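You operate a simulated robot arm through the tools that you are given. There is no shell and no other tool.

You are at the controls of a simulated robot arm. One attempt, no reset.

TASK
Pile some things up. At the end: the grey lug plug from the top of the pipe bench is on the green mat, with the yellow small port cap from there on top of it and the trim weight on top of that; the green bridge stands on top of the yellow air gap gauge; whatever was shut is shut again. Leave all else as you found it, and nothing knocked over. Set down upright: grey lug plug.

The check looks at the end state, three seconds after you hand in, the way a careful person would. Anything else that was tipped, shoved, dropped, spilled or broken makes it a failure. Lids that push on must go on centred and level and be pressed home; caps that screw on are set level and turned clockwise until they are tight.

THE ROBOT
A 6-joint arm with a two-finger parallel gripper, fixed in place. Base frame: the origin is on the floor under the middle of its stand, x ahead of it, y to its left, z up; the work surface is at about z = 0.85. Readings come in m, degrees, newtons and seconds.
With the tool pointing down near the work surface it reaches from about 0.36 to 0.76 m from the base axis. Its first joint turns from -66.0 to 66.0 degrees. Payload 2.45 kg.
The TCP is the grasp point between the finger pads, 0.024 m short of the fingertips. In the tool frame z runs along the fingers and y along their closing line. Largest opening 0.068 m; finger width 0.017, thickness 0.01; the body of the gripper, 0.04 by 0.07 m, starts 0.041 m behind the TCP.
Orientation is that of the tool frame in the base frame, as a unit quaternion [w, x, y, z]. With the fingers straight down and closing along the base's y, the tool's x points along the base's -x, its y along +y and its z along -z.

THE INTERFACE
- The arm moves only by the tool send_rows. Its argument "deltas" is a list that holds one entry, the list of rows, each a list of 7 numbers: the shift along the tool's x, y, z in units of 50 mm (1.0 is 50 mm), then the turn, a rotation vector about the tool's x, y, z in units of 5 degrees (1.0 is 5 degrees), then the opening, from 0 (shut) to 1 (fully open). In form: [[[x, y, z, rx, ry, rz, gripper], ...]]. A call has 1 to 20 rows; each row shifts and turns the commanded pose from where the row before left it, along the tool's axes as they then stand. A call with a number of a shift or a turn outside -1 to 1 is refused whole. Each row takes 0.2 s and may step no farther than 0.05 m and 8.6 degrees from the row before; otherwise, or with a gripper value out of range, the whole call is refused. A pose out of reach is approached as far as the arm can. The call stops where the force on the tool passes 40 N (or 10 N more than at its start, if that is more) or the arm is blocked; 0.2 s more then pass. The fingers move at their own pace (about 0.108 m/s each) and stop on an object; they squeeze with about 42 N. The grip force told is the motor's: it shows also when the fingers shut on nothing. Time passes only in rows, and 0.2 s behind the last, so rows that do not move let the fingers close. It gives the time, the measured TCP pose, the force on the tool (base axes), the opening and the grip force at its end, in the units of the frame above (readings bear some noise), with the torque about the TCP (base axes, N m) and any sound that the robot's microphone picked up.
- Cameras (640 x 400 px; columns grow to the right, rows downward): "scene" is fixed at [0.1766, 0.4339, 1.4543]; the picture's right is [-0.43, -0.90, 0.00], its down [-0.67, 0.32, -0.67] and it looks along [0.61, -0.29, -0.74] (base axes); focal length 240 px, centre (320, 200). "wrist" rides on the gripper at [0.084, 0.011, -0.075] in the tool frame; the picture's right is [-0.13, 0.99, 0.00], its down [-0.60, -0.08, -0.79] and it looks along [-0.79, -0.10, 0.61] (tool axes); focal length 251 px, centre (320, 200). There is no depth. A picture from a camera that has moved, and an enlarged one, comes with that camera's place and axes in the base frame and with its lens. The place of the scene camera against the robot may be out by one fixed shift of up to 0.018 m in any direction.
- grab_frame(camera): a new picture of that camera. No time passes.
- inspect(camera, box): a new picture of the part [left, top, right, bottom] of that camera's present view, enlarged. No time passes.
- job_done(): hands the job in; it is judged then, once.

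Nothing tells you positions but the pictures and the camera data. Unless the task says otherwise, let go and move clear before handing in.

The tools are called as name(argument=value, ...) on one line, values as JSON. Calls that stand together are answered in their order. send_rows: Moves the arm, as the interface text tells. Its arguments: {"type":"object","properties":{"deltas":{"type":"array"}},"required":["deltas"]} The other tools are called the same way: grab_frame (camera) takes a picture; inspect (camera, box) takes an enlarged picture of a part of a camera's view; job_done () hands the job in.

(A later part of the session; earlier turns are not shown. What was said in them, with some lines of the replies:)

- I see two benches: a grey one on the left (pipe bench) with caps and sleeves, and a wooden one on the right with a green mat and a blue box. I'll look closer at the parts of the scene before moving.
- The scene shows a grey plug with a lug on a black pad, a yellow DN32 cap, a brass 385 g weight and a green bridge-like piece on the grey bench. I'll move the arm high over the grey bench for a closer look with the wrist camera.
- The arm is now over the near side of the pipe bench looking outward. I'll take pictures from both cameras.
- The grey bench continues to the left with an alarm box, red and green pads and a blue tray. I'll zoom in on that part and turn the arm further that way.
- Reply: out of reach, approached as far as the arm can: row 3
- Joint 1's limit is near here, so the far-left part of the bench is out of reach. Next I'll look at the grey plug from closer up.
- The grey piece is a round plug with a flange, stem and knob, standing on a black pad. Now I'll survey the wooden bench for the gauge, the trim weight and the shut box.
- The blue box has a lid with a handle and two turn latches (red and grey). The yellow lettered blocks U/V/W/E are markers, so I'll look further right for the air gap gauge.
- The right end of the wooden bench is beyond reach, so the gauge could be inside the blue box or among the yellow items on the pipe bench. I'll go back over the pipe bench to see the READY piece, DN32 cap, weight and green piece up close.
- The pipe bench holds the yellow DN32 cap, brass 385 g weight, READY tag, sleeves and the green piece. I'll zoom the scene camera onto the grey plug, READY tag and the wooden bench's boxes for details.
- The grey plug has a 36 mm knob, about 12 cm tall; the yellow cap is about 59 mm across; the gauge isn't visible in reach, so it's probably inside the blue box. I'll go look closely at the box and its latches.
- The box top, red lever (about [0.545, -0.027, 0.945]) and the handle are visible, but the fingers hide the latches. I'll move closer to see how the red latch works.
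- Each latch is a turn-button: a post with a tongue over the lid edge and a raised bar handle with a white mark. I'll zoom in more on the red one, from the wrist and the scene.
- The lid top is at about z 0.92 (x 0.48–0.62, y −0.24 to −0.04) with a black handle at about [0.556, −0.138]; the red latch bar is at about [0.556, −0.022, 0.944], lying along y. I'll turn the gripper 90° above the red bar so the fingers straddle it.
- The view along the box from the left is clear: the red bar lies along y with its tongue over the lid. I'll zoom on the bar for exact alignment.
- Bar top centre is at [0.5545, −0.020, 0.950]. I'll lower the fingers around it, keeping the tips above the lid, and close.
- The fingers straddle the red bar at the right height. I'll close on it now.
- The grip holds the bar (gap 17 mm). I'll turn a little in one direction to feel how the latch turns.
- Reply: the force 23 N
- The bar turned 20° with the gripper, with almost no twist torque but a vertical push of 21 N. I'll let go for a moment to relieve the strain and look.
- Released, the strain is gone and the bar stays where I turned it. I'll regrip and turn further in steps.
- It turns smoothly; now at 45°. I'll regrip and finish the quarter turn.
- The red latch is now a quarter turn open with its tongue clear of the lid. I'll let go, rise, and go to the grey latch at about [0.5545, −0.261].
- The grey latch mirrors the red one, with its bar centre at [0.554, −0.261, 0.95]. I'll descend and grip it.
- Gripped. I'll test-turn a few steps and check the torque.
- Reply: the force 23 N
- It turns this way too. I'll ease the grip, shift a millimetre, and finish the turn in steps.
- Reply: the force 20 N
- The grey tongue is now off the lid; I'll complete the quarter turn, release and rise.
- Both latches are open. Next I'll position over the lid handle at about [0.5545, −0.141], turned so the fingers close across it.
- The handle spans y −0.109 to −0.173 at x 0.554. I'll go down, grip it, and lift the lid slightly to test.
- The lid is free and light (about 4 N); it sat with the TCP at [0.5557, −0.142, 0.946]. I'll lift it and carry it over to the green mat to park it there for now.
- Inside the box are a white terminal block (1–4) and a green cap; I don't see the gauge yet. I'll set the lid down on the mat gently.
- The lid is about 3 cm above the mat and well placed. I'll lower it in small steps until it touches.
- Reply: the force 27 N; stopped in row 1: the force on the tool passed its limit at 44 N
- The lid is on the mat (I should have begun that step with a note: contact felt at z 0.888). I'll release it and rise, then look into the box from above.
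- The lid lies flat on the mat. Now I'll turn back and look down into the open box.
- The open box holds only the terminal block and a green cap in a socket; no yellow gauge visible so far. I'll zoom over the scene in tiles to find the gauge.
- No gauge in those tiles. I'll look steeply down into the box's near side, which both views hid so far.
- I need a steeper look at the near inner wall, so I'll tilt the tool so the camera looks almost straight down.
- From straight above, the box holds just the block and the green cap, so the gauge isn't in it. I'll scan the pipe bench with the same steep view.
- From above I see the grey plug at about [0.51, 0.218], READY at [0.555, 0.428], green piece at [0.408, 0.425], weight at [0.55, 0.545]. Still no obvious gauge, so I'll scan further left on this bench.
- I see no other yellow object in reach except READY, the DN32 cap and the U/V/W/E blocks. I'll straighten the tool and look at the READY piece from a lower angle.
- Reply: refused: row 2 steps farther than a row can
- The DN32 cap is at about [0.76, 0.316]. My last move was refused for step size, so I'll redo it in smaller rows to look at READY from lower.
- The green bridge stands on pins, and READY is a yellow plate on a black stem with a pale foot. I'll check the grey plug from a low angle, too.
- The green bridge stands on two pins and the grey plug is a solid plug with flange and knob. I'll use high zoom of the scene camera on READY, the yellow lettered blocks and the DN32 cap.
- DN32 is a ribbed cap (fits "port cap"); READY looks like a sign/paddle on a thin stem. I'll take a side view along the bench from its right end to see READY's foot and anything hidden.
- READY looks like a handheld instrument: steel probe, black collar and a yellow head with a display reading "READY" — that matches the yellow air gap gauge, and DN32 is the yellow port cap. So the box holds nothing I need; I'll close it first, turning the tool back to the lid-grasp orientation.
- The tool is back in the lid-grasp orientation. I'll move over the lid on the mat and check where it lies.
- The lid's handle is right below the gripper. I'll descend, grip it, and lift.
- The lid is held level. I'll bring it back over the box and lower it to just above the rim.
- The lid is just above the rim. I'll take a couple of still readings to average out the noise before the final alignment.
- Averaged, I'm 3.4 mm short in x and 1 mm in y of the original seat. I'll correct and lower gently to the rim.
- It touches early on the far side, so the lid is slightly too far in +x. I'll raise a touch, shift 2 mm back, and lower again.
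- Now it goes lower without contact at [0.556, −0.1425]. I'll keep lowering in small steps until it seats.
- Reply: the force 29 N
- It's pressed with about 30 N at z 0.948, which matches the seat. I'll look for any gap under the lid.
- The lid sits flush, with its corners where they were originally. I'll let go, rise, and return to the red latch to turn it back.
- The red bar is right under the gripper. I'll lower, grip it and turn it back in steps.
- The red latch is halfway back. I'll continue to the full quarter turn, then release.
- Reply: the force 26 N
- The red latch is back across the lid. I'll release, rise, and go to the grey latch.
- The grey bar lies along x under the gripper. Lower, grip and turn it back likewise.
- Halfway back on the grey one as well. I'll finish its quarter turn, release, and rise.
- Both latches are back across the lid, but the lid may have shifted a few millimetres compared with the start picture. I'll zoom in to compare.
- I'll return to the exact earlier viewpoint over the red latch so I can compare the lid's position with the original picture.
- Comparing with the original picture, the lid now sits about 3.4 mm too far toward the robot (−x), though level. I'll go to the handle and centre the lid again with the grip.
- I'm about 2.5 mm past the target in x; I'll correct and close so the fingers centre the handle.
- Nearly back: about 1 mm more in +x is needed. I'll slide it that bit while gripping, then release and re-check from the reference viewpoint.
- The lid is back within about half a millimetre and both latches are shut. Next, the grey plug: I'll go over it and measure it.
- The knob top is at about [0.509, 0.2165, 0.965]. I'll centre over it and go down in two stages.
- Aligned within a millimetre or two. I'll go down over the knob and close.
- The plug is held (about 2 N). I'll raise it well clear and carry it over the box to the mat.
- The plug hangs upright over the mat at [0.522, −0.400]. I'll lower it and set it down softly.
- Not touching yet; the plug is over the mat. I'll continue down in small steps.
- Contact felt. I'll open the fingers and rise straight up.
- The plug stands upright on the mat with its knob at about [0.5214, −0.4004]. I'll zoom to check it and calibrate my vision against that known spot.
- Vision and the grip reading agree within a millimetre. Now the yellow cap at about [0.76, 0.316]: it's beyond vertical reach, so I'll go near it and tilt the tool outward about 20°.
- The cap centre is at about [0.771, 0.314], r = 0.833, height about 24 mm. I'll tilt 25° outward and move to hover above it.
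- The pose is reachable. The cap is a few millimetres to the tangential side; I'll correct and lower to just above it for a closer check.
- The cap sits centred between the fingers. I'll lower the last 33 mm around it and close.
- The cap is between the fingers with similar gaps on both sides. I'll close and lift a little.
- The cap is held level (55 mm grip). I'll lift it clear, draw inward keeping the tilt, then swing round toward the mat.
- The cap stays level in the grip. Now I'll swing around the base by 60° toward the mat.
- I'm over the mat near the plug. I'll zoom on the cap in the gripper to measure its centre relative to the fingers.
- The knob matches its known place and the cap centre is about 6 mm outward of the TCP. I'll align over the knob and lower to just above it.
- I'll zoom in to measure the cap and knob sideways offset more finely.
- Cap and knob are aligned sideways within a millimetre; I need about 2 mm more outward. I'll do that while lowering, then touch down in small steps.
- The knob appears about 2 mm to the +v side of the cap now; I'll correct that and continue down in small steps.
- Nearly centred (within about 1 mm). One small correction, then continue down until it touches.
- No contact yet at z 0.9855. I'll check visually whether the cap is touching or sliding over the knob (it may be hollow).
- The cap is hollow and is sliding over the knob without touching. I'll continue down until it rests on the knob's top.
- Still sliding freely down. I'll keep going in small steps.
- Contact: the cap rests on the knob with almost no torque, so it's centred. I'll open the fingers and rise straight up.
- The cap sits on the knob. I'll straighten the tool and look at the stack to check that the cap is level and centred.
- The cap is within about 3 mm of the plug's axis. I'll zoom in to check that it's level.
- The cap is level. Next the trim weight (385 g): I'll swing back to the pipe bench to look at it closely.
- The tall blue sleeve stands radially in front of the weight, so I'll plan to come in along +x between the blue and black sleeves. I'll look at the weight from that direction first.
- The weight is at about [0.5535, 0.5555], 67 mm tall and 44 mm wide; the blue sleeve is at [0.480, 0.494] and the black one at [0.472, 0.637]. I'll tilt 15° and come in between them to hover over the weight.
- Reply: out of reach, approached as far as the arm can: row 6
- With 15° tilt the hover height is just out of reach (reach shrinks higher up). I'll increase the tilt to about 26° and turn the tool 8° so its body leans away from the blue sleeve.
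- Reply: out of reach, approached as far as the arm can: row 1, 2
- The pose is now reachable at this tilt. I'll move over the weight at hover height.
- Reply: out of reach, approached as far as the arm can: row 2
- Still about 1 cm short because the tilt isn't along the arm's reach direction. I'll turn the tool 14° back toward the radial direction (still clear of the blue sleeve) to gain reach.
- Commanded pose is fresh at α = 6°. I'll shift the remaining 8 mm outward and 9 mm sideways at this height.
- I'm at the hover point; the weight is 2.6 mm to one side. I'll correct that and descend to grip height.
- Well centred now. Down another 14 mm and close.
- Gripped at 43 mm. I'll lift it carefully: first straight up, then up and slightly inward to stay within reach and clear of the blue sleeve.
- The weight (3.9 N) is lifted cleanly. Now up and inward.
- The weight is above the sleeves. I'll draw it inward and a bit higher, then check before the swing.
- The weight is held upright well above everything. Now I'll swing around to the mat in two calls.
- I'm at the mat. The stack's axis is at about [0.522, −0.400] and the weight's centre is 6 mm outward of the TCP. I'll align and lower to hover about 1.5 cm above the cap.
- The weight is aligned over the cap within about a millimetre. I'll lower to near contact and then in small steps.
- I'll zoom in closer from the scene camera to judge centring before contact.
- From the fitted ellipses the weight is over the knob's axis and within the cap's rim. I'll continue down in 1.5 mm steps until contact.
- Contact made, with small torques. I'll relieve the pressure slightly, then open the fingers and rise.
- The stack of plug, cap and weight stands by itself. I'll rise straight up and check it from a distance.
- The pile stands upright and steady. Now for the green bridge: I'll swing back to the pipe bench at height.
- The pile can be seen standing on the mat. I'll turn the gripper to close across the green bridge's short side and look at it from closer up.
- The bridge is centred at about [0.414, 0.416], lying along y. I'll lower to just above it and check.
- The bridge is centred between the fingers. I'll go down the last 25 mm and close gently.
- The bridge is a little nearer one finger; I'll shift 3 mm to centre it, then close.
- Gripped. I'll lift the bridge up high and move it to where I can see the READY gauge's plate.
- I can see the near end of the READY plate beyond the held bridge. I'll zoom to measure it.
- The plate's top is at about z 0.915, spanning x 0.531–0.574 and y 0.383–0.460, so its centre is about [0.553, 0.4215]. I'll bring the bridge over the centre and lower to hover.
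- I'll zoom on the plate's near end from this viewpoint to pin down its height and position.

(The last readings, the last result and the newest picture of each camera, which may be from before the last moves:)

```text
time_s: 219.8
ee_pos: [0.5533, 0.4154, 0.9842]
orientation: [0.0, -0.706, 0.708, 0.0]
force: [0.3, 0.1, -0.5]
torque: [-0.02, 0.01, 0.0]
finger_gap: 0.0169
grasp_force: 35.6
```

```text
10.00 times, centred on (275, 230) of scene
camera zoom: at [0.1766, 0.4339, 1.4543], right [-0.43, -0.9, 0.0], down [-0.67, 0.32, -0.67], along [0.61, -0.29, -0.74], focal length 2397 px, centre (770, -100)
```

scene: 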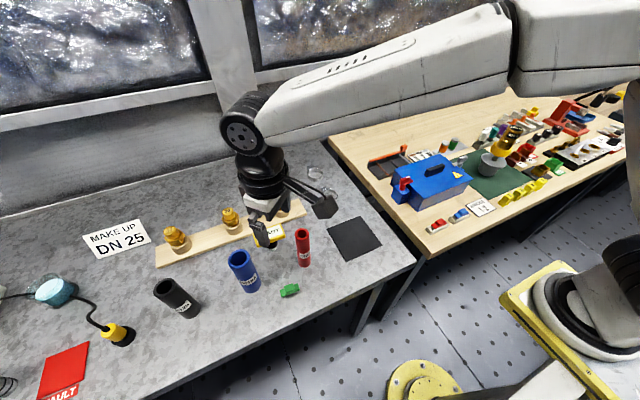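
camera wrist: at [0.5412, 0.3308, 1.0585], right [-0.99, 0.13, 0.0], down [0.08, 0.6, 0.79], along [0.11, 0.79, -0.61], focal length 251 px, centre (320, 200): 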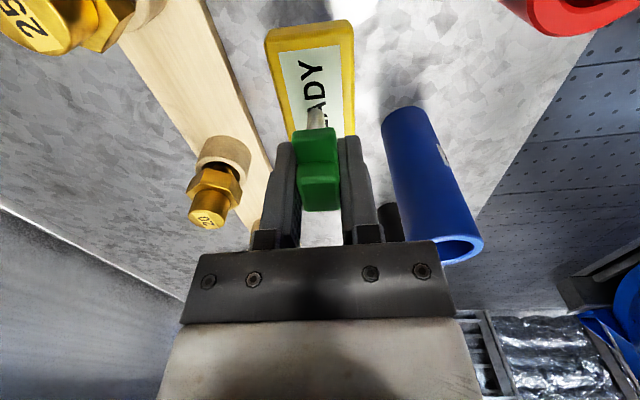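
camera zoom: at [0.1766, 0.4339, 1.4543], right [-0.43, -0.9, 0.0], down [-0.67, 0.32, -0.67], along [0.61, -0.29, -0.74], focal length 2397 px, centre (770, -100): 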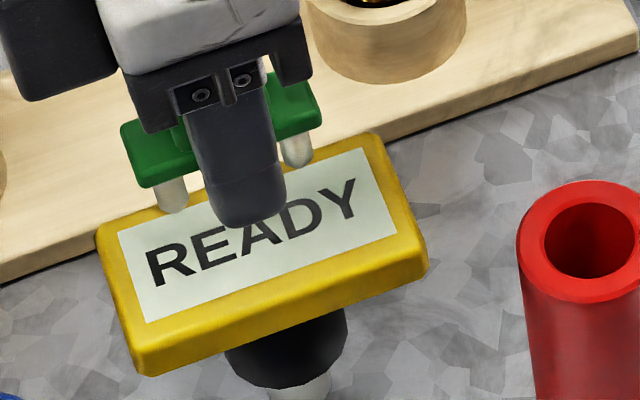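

Combining views: plate top z ≈ 0.929, centre ≈ [0.554, 0.4135]; the bridge is centred within 2 mm. I'll make that small correction and lower to just above the plate.

send_rows(deltas=[[[0.04, -0.012, 0.15, 0, 0, 0, 0], [0, 0, 0.15, 0, 0, 0, 0]]])

inspect(camera="scene", box=[250, 210, 300, 250])

inspect(camera="wrist", box=[250, 40, 390, 200])

```text
time_s: 220.4
ee_pos: [0.5537, 0.4138, 0.9689]
orientation: [0.0, -0.706, 0.708, 0.0]
force: [-0.6, 0.0, -0.3]
torque: [0.0, 0.0, 0.0]
finger_gap: 0.0169
grasp_force: 36.0
```

```text
10.00 times, centred on (275, 230) of scene
camera zoom: at [0.1766, 0.4339, 1.4543], right [-0.43, -0.9, 0.0], down [-0.67, 0.32, -0.67], along [0.61, -0.29, -0.74], focal length 2397 px, centre (770, -100)
```

zoom: 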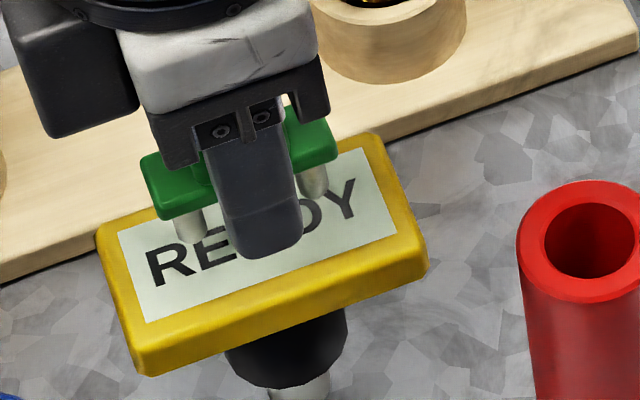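

```text
2.50 times, centred on (320, 120) of wrist
camera zoom: at [0.5415, 0.3288, 1.0434], right [-0.99, 0.13, 0.0], down [0.08, 0.6, 0.79], along [0.11, 0.79, -0.61], focal length 629 px, centre (320, 400)
```

zoom: 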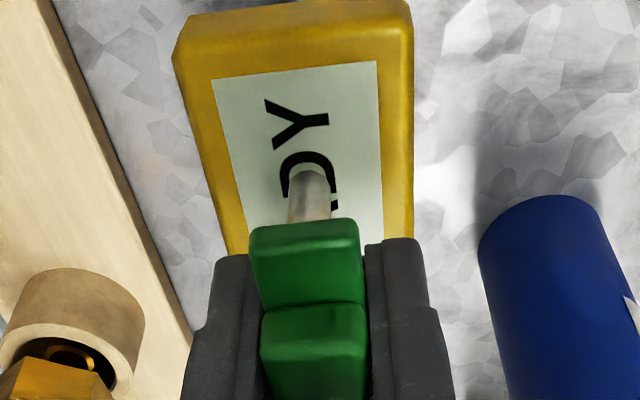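

The pins' midpoint will land on the label's centre. I'll lower in small steps, watching the force.

send_rows(deltas=[[[0, 0, 0.03, 0, 0, 0, 0], [0, 0, 0.03, 0, 0, 0, 0]]])

send_rows(deltas=[[[0, 0, 0.03, 0, 0, 0, 0]]])

send_rows(deltas=[[[0, 0, 0.025, 0, 0, 0, 0]]])

send_rows(deltas=[[[0, 0, 0.02, 0, 0, 0, 0]]])

inspect(camera="scene", box=[250, 210, 300, 250])

```text
time_s: 221.0
ee_pos: [0.5536, 0.4161, 0.9665]
orientation: [0.001, -0.706, 0.709, -0.001]
force: [0.4, 0.3, 0.1]
torque: [0.0, 0.0, -0.03]
finger_gap: 0.0169
grasp_force: 35.5
```

```text
time_s: 221.4
ee_pos: [0.5531, 0.416, 0.9662]
orientation: [0.001, -0.706, 0.708, -0.001]
force: [0.2, -0.3, -0.4]
torque: [0.02, -0.01, -0.01]
finger_gap: 0.017
grasp_force: 35.0
```

```text
time_s: 221.8
ee_pos: [0.5532, 0.4153, 0.9641]
orientation: [0.0, -0.706, 0.708, 0.0]
force: [-0.6, 1.0, -0.6]
torque: [0.01, -0.01, 0.0]
finger_gap: 0.0171
grasp_force: 36.1
```

```text
time_s: 222.2
ee_pos: [0.5522, 0.4154, 0.9622]
orientation: [-0.001, -0.706, 0.708, 0.001]
force: [-1.0, 0.5, 0.0]
torque: [-0.01, -0.01, 0.0]
finger_gap: 0.0174
grasp_force: 36.3
```

```text
10.00 times, centred on (275, 230) of scene
camera zoom: at [0.1766, 0.4339, 1.4543], right [-0.43, -0.9, 0.0], down [-0.67, 0.32, -0.67], along [0.61, -0.29, -0.74], focal length 2397 px, centre (770, -100)
```

zoom: 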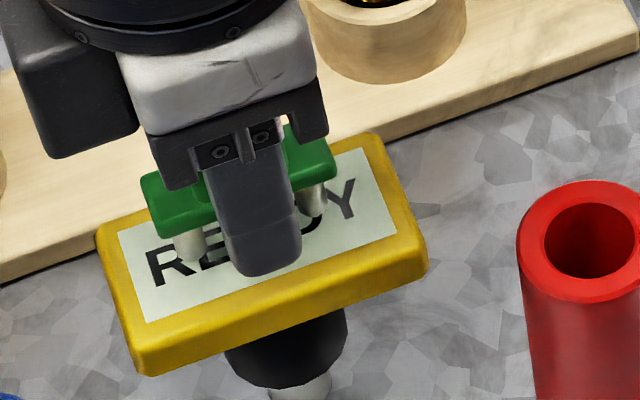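

No contact force yet; the pins look very close to the plate. I'll continue with 1 mm steps.

send_rows(deltas=[[[0, 0, 0.02, 0, 0, 0, 0]]])

send_rows(deltas=[[[0, 0, 0.02, 0, 0, 0, 0]]])

send_rows(deltas=[[[0, 0, 0.02, 0, 0, 0, 0]]])

inspect(camera="scene", box=[250, 210, 300, 250])

```text
time_s: 222.6
ee_pos: [0.5527, 0.4156, 0.9612]
orientation: [0.0, -0.706, 0.708, -0.001]
force: [0.8, -0.2, 0.5]
torque: [0.0, -0.02, 0.03]
finger_gap: 0.0173
grasp_force: 35.3
```

```text
time_s: 223.0
ee_pos: [0.5535, 0.4149, 0.9595]
orientation: [0.0, -0.706, 0.708, 0.0]
force: [-0.2, -0.4, -0.3]
torque: [0.0, 0.0, 0.0]
finger_gap: 0.0173
grasp_force: 35.7
```

```text
time_s: 223.4
ee_pos: [0.553, 0.4143, 0.96]
orientation: [0.0, -0.705, 0.709, -0.001]
force: [-1.1, 0.2, -0.5]
torque: [0.01, -0.04, 0.01]
finger_gap: 0.0168
grasp_force: 35.9
```

```text
10.00 times, centred on (275, 230) of scene
camera zoom: at [0.1766, 0.4339, 1.4543], right [-0.43, -0.9, 0.0], down [-0.67, 0.32, -0.67], along [0.61, -0.29, -0.74], focal length 2397 px, centre (770, -100)
```

zoom: 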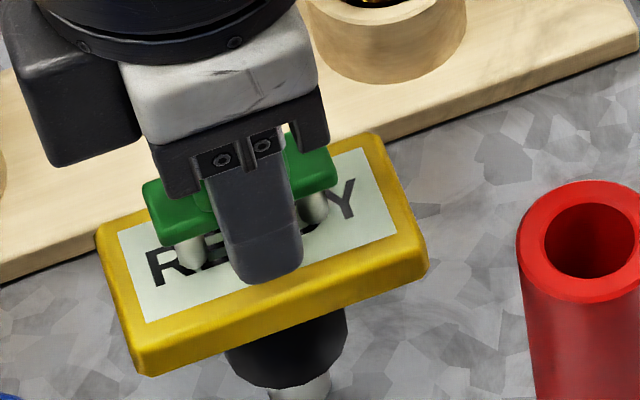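

The bridge is about 3 mm toward the near edge; I'll centre it and keep lowering by 1 mm steps.

send_rows(deltas=[[[0, -0.06, 0, 0, 0, 0, 0]]])

send_rows(deltas=[[[0, 0, 0.02, 0, 0, 0, 0]]])

send_rows(deltas=[[[0, 0, 0.02, 0, 0, 0, 0]]])

send_rows(deltas=[[[0, 0, 0.02, 0, 0, 0, 0]]])

inspect(camera="scene", box=[250, 210, 300, 250])

inspect(camera="wrist", box=[250, 40, 390, 200])

```text
time_s: 223.8
ee_pos: [0.5551, 0.4168, 0.9593]
orientation: [0.001, -0.706, 0.708, -0.001]
force: [0.0, 0.1, 0.1]
torque: [0.0, 0.0, 0.02]
finger_gap: 0.0171
grasp_force: 35.7
```

```text
time_s: 224.2
ee_pos: [0.5565, 0.415, 0.9601]
orientation: [0.0, -0.706, 0.708, 0.0]
force: [0.3, 0.1, -0.3]
torque: [0.02, -0.01, 0.0]
finger_gap: 0.0172
grasp_force: 35.5
```

```text
time_s: 224.6
ee_pos: [0.5575, 0.4154, 0.9597]
orientation: [0.001, -0.706, 0.708, 0.0]
force: [-0.4, -2.1, 7.6]
torque: [-0.17, -0.02, -0.03]
finger_gap: 0.0172
grasp_force: 35.6
```

```text
time_s: 225.0
ee_pos: [0.557, 0.4155, 0.9595]
orientation: [0.001, -0.706, 0.708, -0.001]
force: [-0.7, -3.7, 18.5]
torque: [-0.4, -0.01, -0.02]
finger_gap: 0.0171
grasp_force: 35.3
```

```text
10.00 times, centred on (275, 230) of scene
camera zoom: at [0.1763, 0.4336, 1.4544], right [-0.43, -0.9, 0.0], down [-0.67, 0.32, -0.67], along [0.61, -0.29, -0.74], focal length 2397 px, centre (770, -100)
```

zoom: 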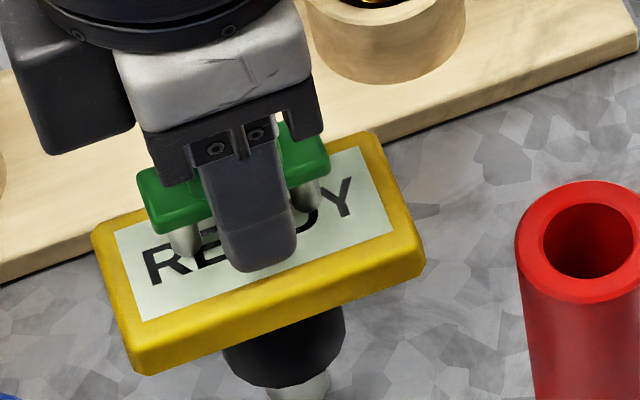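

```text
2.50 times, centred on (320, 120) of wrist
camera zoom: at [0.5449, 0.3303, 1.0333], right [-0.99, 0.13, 0.0], down [0.08, 0.6, 0.79], along [0.11, 0.79, -0.61], focal length 629 px, centre (320, 400)
```

zoom: 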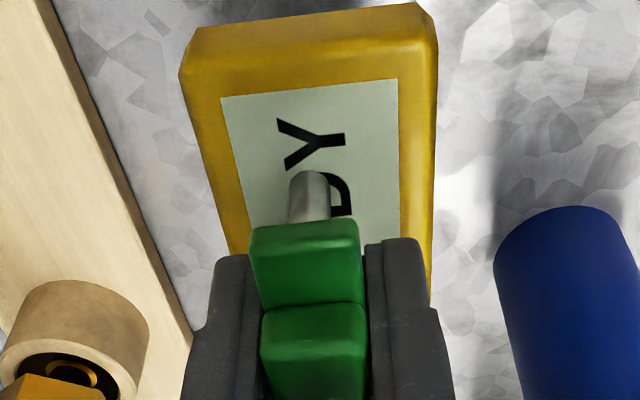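

Contact with the plate at the expected height. I'll relieve the pressure, then open the fingers slowly.

send_rows(deltas=[[[0, 0, -0.03, 0, 0, 0, 0]]])

send_rows(deltas=[[[0, 0, 0, 0, 0, 0, 0.32], [0, 0, 0, 0, 0, 0, 0.4]]])

inspect(camera="scene", box=[250, 210, 300, 250])

inspect(camera="wrist", box=[250, 40, 390, 200])

```text
time_s: 225.4
ee_pos: [0.5572, 0.4162, 0.9592]
orientation: [0.001, -0.706, 0.708, 0.0]
force: [0.7, -4.7, 16.2]
torque: [-0.38, -0.02, -0.03]
finger_gap: 0.0171
grasp_force: 35.6
```

```text
time_s: 226.0
ee_pos: [0.5559, 0.4166, 0.9574]
orientation: [0.0, -0.706, 0.708, -0.001]
force: [0.5, 0.5, 1.4]
torque: [-0.04, 0.04, -0.01]
finger_gap: 0.0275
grasp_force: 0.2
```

```text
10.00 times, centred on (275, 230) of scene
camera zoom: at [0.1766, 0.4339, 1.4543], right [-0.43, -0.9, 0.0], down [-0.67, 0.32, -0.67], along [0.61, -0.29, -0.74], focal length 2397 px, centre (770, -100)
```

zoom: 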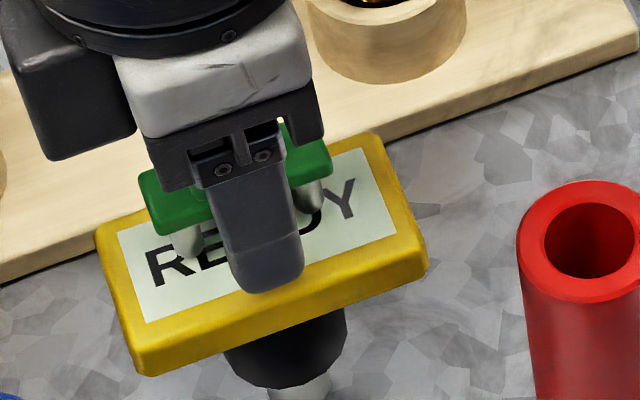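

```text
2.50 times, centred on (320, 120) of wrist
camera zoom: at [0.5447, 0.3308, 1.0321], right [-0.99, 0.13, 0.0], down [0.08, 0.6, 0.79], along [0.1, 0.79, -0.61], focal length 629 px, centre (320, 400)
```

zoom: 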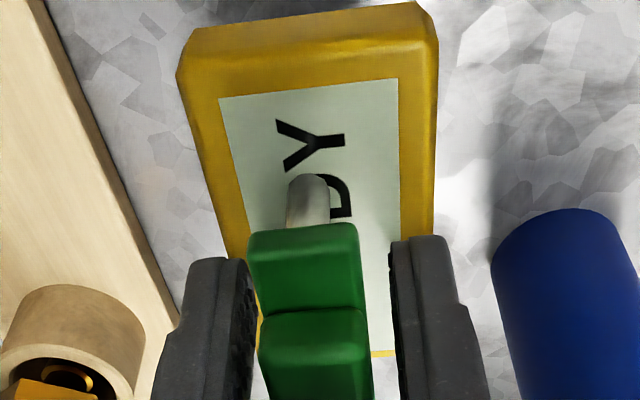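

The bridge stands on the gauge's plate by itself. I'll open a bit wider and rise straight up.

send_rows(deltas=[[[0, 0, 0, 0, 0, 0, 0.6], [0, 0, 0, 0, 0, 0, 0.7], [0, 0, -0.2, 0, 0, 0, 0.7], [0, 0, -0.5, 0, 0, 0, 0.7], [0, 0, -0.8, 0, 0, 0, 0.7], [0, 0, -0.8, 0, 0, 0, 0.7]]])

inspect(camera="scene", box=[245, 200, 305, 250])

grab_frame(camera="wrist")

```text
time_s: 227.4
ee_pos: [0.5575, 0.414, 1.0713]
orientation: [0.0, -0.706, 0.708, 0.0]
force: [-0.9, 0.4, 0.5]
torque: [0.01, 0.01, 0.0]
finger_gap: 0.0475
grasp_force: 0.0
```

```text
8.00 times, centred on (275, 225) of scene
camera zoom: at [0.1766, 0.4339, 1.4543], right [-0.43, -0.9, 0.0], down [-0.67, 0.32, -0.67], along [0.61, -0.29, -0.74], focal length 1918 px, centre (680, 0)
```

zoom: 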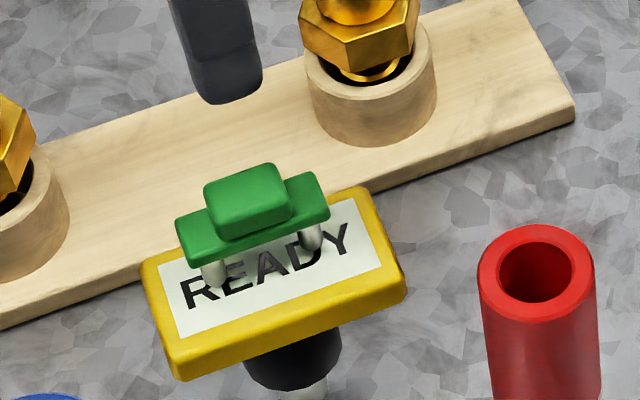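

```text
taken
camera wrist: at [0.5452, 0.3293, 1.146], right [-0.99, 0.13, 0.0], down [0.08, 0.6, 0.79], along [0.1, 0.79, -0.61], focal length 251 px, centre (320, 200)
```

wrist: 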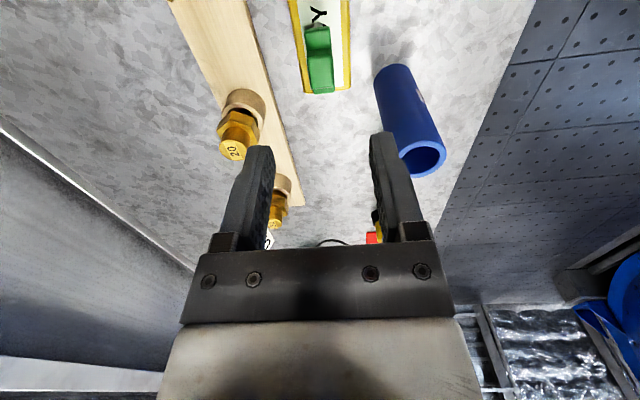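

The green bridge stands upright on the gauge, well centred. I'll move the arm clear and review the whole scene against the start.

send_rows(deltas=[[[0, 0, -0.87, 0, 0, 0, 1], [0, 0, -0.87, 0, 0, 0, 1], [0, 0, -0.87, 0, 0, 0, 1], [0.96, 0.135, 0, 0, 0, 0, 1], [0.96, 0.135, 0, 0, 0, 0, 1], [0.96, 0.135, 0, 0, 0, 0, 1], [0.96, 0.135, 0, 0, 0, 0, 1], [0.96, 0.135, 0, 0, 0, 0, 1], [0.96, 0.135, 0, 0, 0, 0, 1], [0.96, 0.135, 0, 0, 0, 0, 1], [0.96, 0.135, 0, 0, 0, 0, 1]]])

grab_frame(camera="scene")

inspect(camera="scene", box=[360, 80, 560, 240])

inspect(camera="scene", box=[140, 150, 400, 320])

inspect(camera="scene", box=[385, 140, 485, 220])

```text
time_s: 229.8
ee_pos: [0.5023, 0.0287, 1.2061]
orientation: [0.0, -0.707, 0.707, -0.001]
force: [1.6, 0.6, -0.4]
torque: [-0.01, -0.04, -0.01]
finger_gap: 0.0681
grasp_force: 0.0
```

```text
taken
```

scene: 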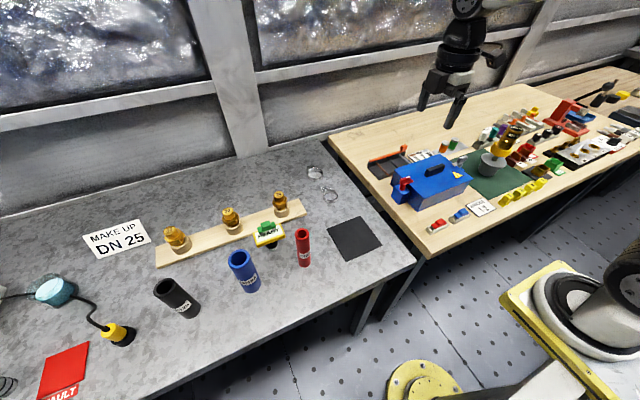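

```text
2.50 times, centred on (460, 160) of scene
camera zoom: at [0.1766, 0.4339, 1.4543], right [-0.43, -0.9, 0.0], down [-0.67, 0.32, -0.67], along [0.61, -0.29, -0.74], focal length 599 px, centre (-30, 300)
```

zoom: 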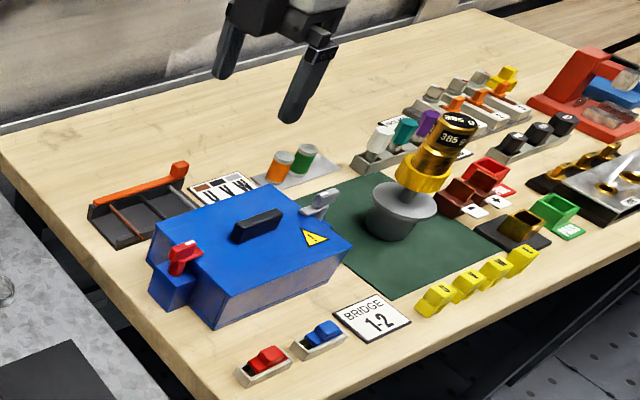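

```text
2.35 times, centred on (270, 235) of scene
camera zoom: at [0.1766, 0.4339, 1.4543], right [-0.43, -0.9, 0.0], down [-0.67, 0.32, -0.67], along [0.61, -0.29, -0.74], focal length 564 px, centre (438, 118)
```

zoom: 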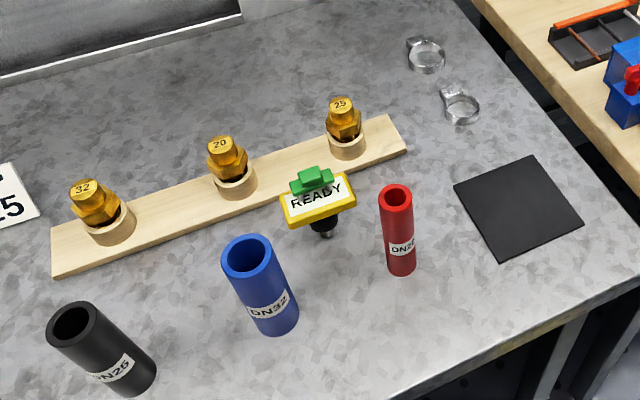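

```text
5.00 times, centred on (435, 180) of scene
camera zoom: at [0.1766, 0.4339, 1.4543], right [-0.43, -0.9, 0.0], down [-0.67, 0.32, -0.67], along [0.61, -0.29, -0.74], focal length 1198 px, centre (-255, 300)
```

zoom: 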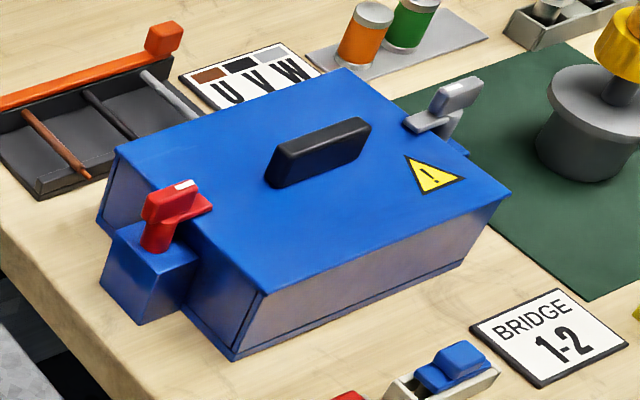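

Everything looks as at the start apart from the wanted changes: box shut and latched, pile on the mat, bridge on the gauge. I'll wait a few seconds and check that the pile stays put.

send_rows(deltas=[[[0, 0, 0, 0, 0, 0, 1], [0, 0, 0, 0, 0, 0, 1], [0, 0, 0, 0, 0, 0, 1], [0, 0, 0, 0, 0, 0, 1], [0, 0, 0, 0, 0, 0, 1], [0, 0, 0, 0, 0, 0, 1], [0, 0, 0, 0, 0, 0, 1], [0, 0, 0, 0, 0, 0, 1], [0, 0, 0, 0, 0, 0, 1], [0, 0, 0, 0, 0, 0, 1], [0, 0, 0, 0, 0, 0, 1], [0, 0, 0, 0, 0, 0, 1]]])

inspect(camera="scene", box=[470, 110, 540, 190])

inspect(camera="scene", box=[245, 205, 305, 255])

```text
time_s: 232.4
ee_pos: [0.5023, 0.0294, 1.2053]
orientation: [0.0, -0.706, 0.709, 0.0]
force: [-0.1, 0.3, 0.2]
torque: [0.01, 0.01, 0.01]
finger_gap: 0.068
grasp_force: 0.0
```

```text
5.00 times, centred on (505, 150) of scene
camera zoom: at [0.1766, 0.4339, 1.4543], right [-0.43, -0.9, 0.0], down [-0.67, 0.32, -0.67], along [0.61, -0.29, -0.74], focal length 1198 px, centre (-605, 450)
```

zoom: 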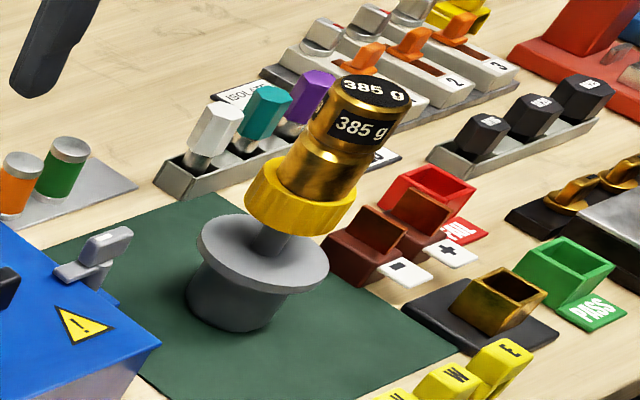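

```text
8.00 times, centred on (275, 230) of scene
camera zoom: at [0.1766, 0.4339, 1.4543], right [-0.43, -0.9, 0.0], down [-0.67, 0.32, -0.67], along [0.61, -0.29, -0.74], focal length 1918 px, centre (680, -40)
```

zoom: 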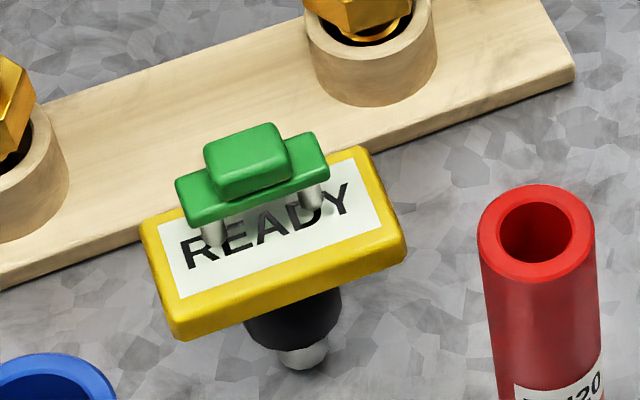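

Both piles are steady after several seconds: plug, cap and weight on the mat, and the green bridge on the yellow gauge. The box is shut and latched, the gripper is empty and the arm is clear, so I'm handing in.

One thing I couldn't confirm: nothing is labelled "air gap gauge", so I took it to be the yellow piece marked READY. It was the only reachable yellow object that fitted.

job_done()

```text
The job is handed in.
```

I've handed the job in. Both piles were standing steady when I last looked, and everything else was as I found it.

- **Pile on the green mat:** the grey lug plug stands upright. The yellow DN32 cap sits over its knob, and the 385 g weight is on top of the cap.
- **Green bridge:** it stands on its two pins, centred on the flat top of the yellow piece marked READY.
- **Blue box:** I opened it looking for the gauge and found nothing I needed inside. The lid is back within about half a millimetre of where it was, and both latches are turned shut.

**Names I had to work out:** apart from the plug and the bridge, I matched names to objects by looks.
- **Air gap gauge:** this is the least certain. Nothing carries that name. I chose the READY piece because it was the only reachable yellow object that fitted, and it looks like a handheld instrument.
- **Small port cap:** I took this to be the DN32 cap, the only yellow cap on the pipe bench.
- **Trim weight:** I took this to be the 385 g weight, the only weight in view.
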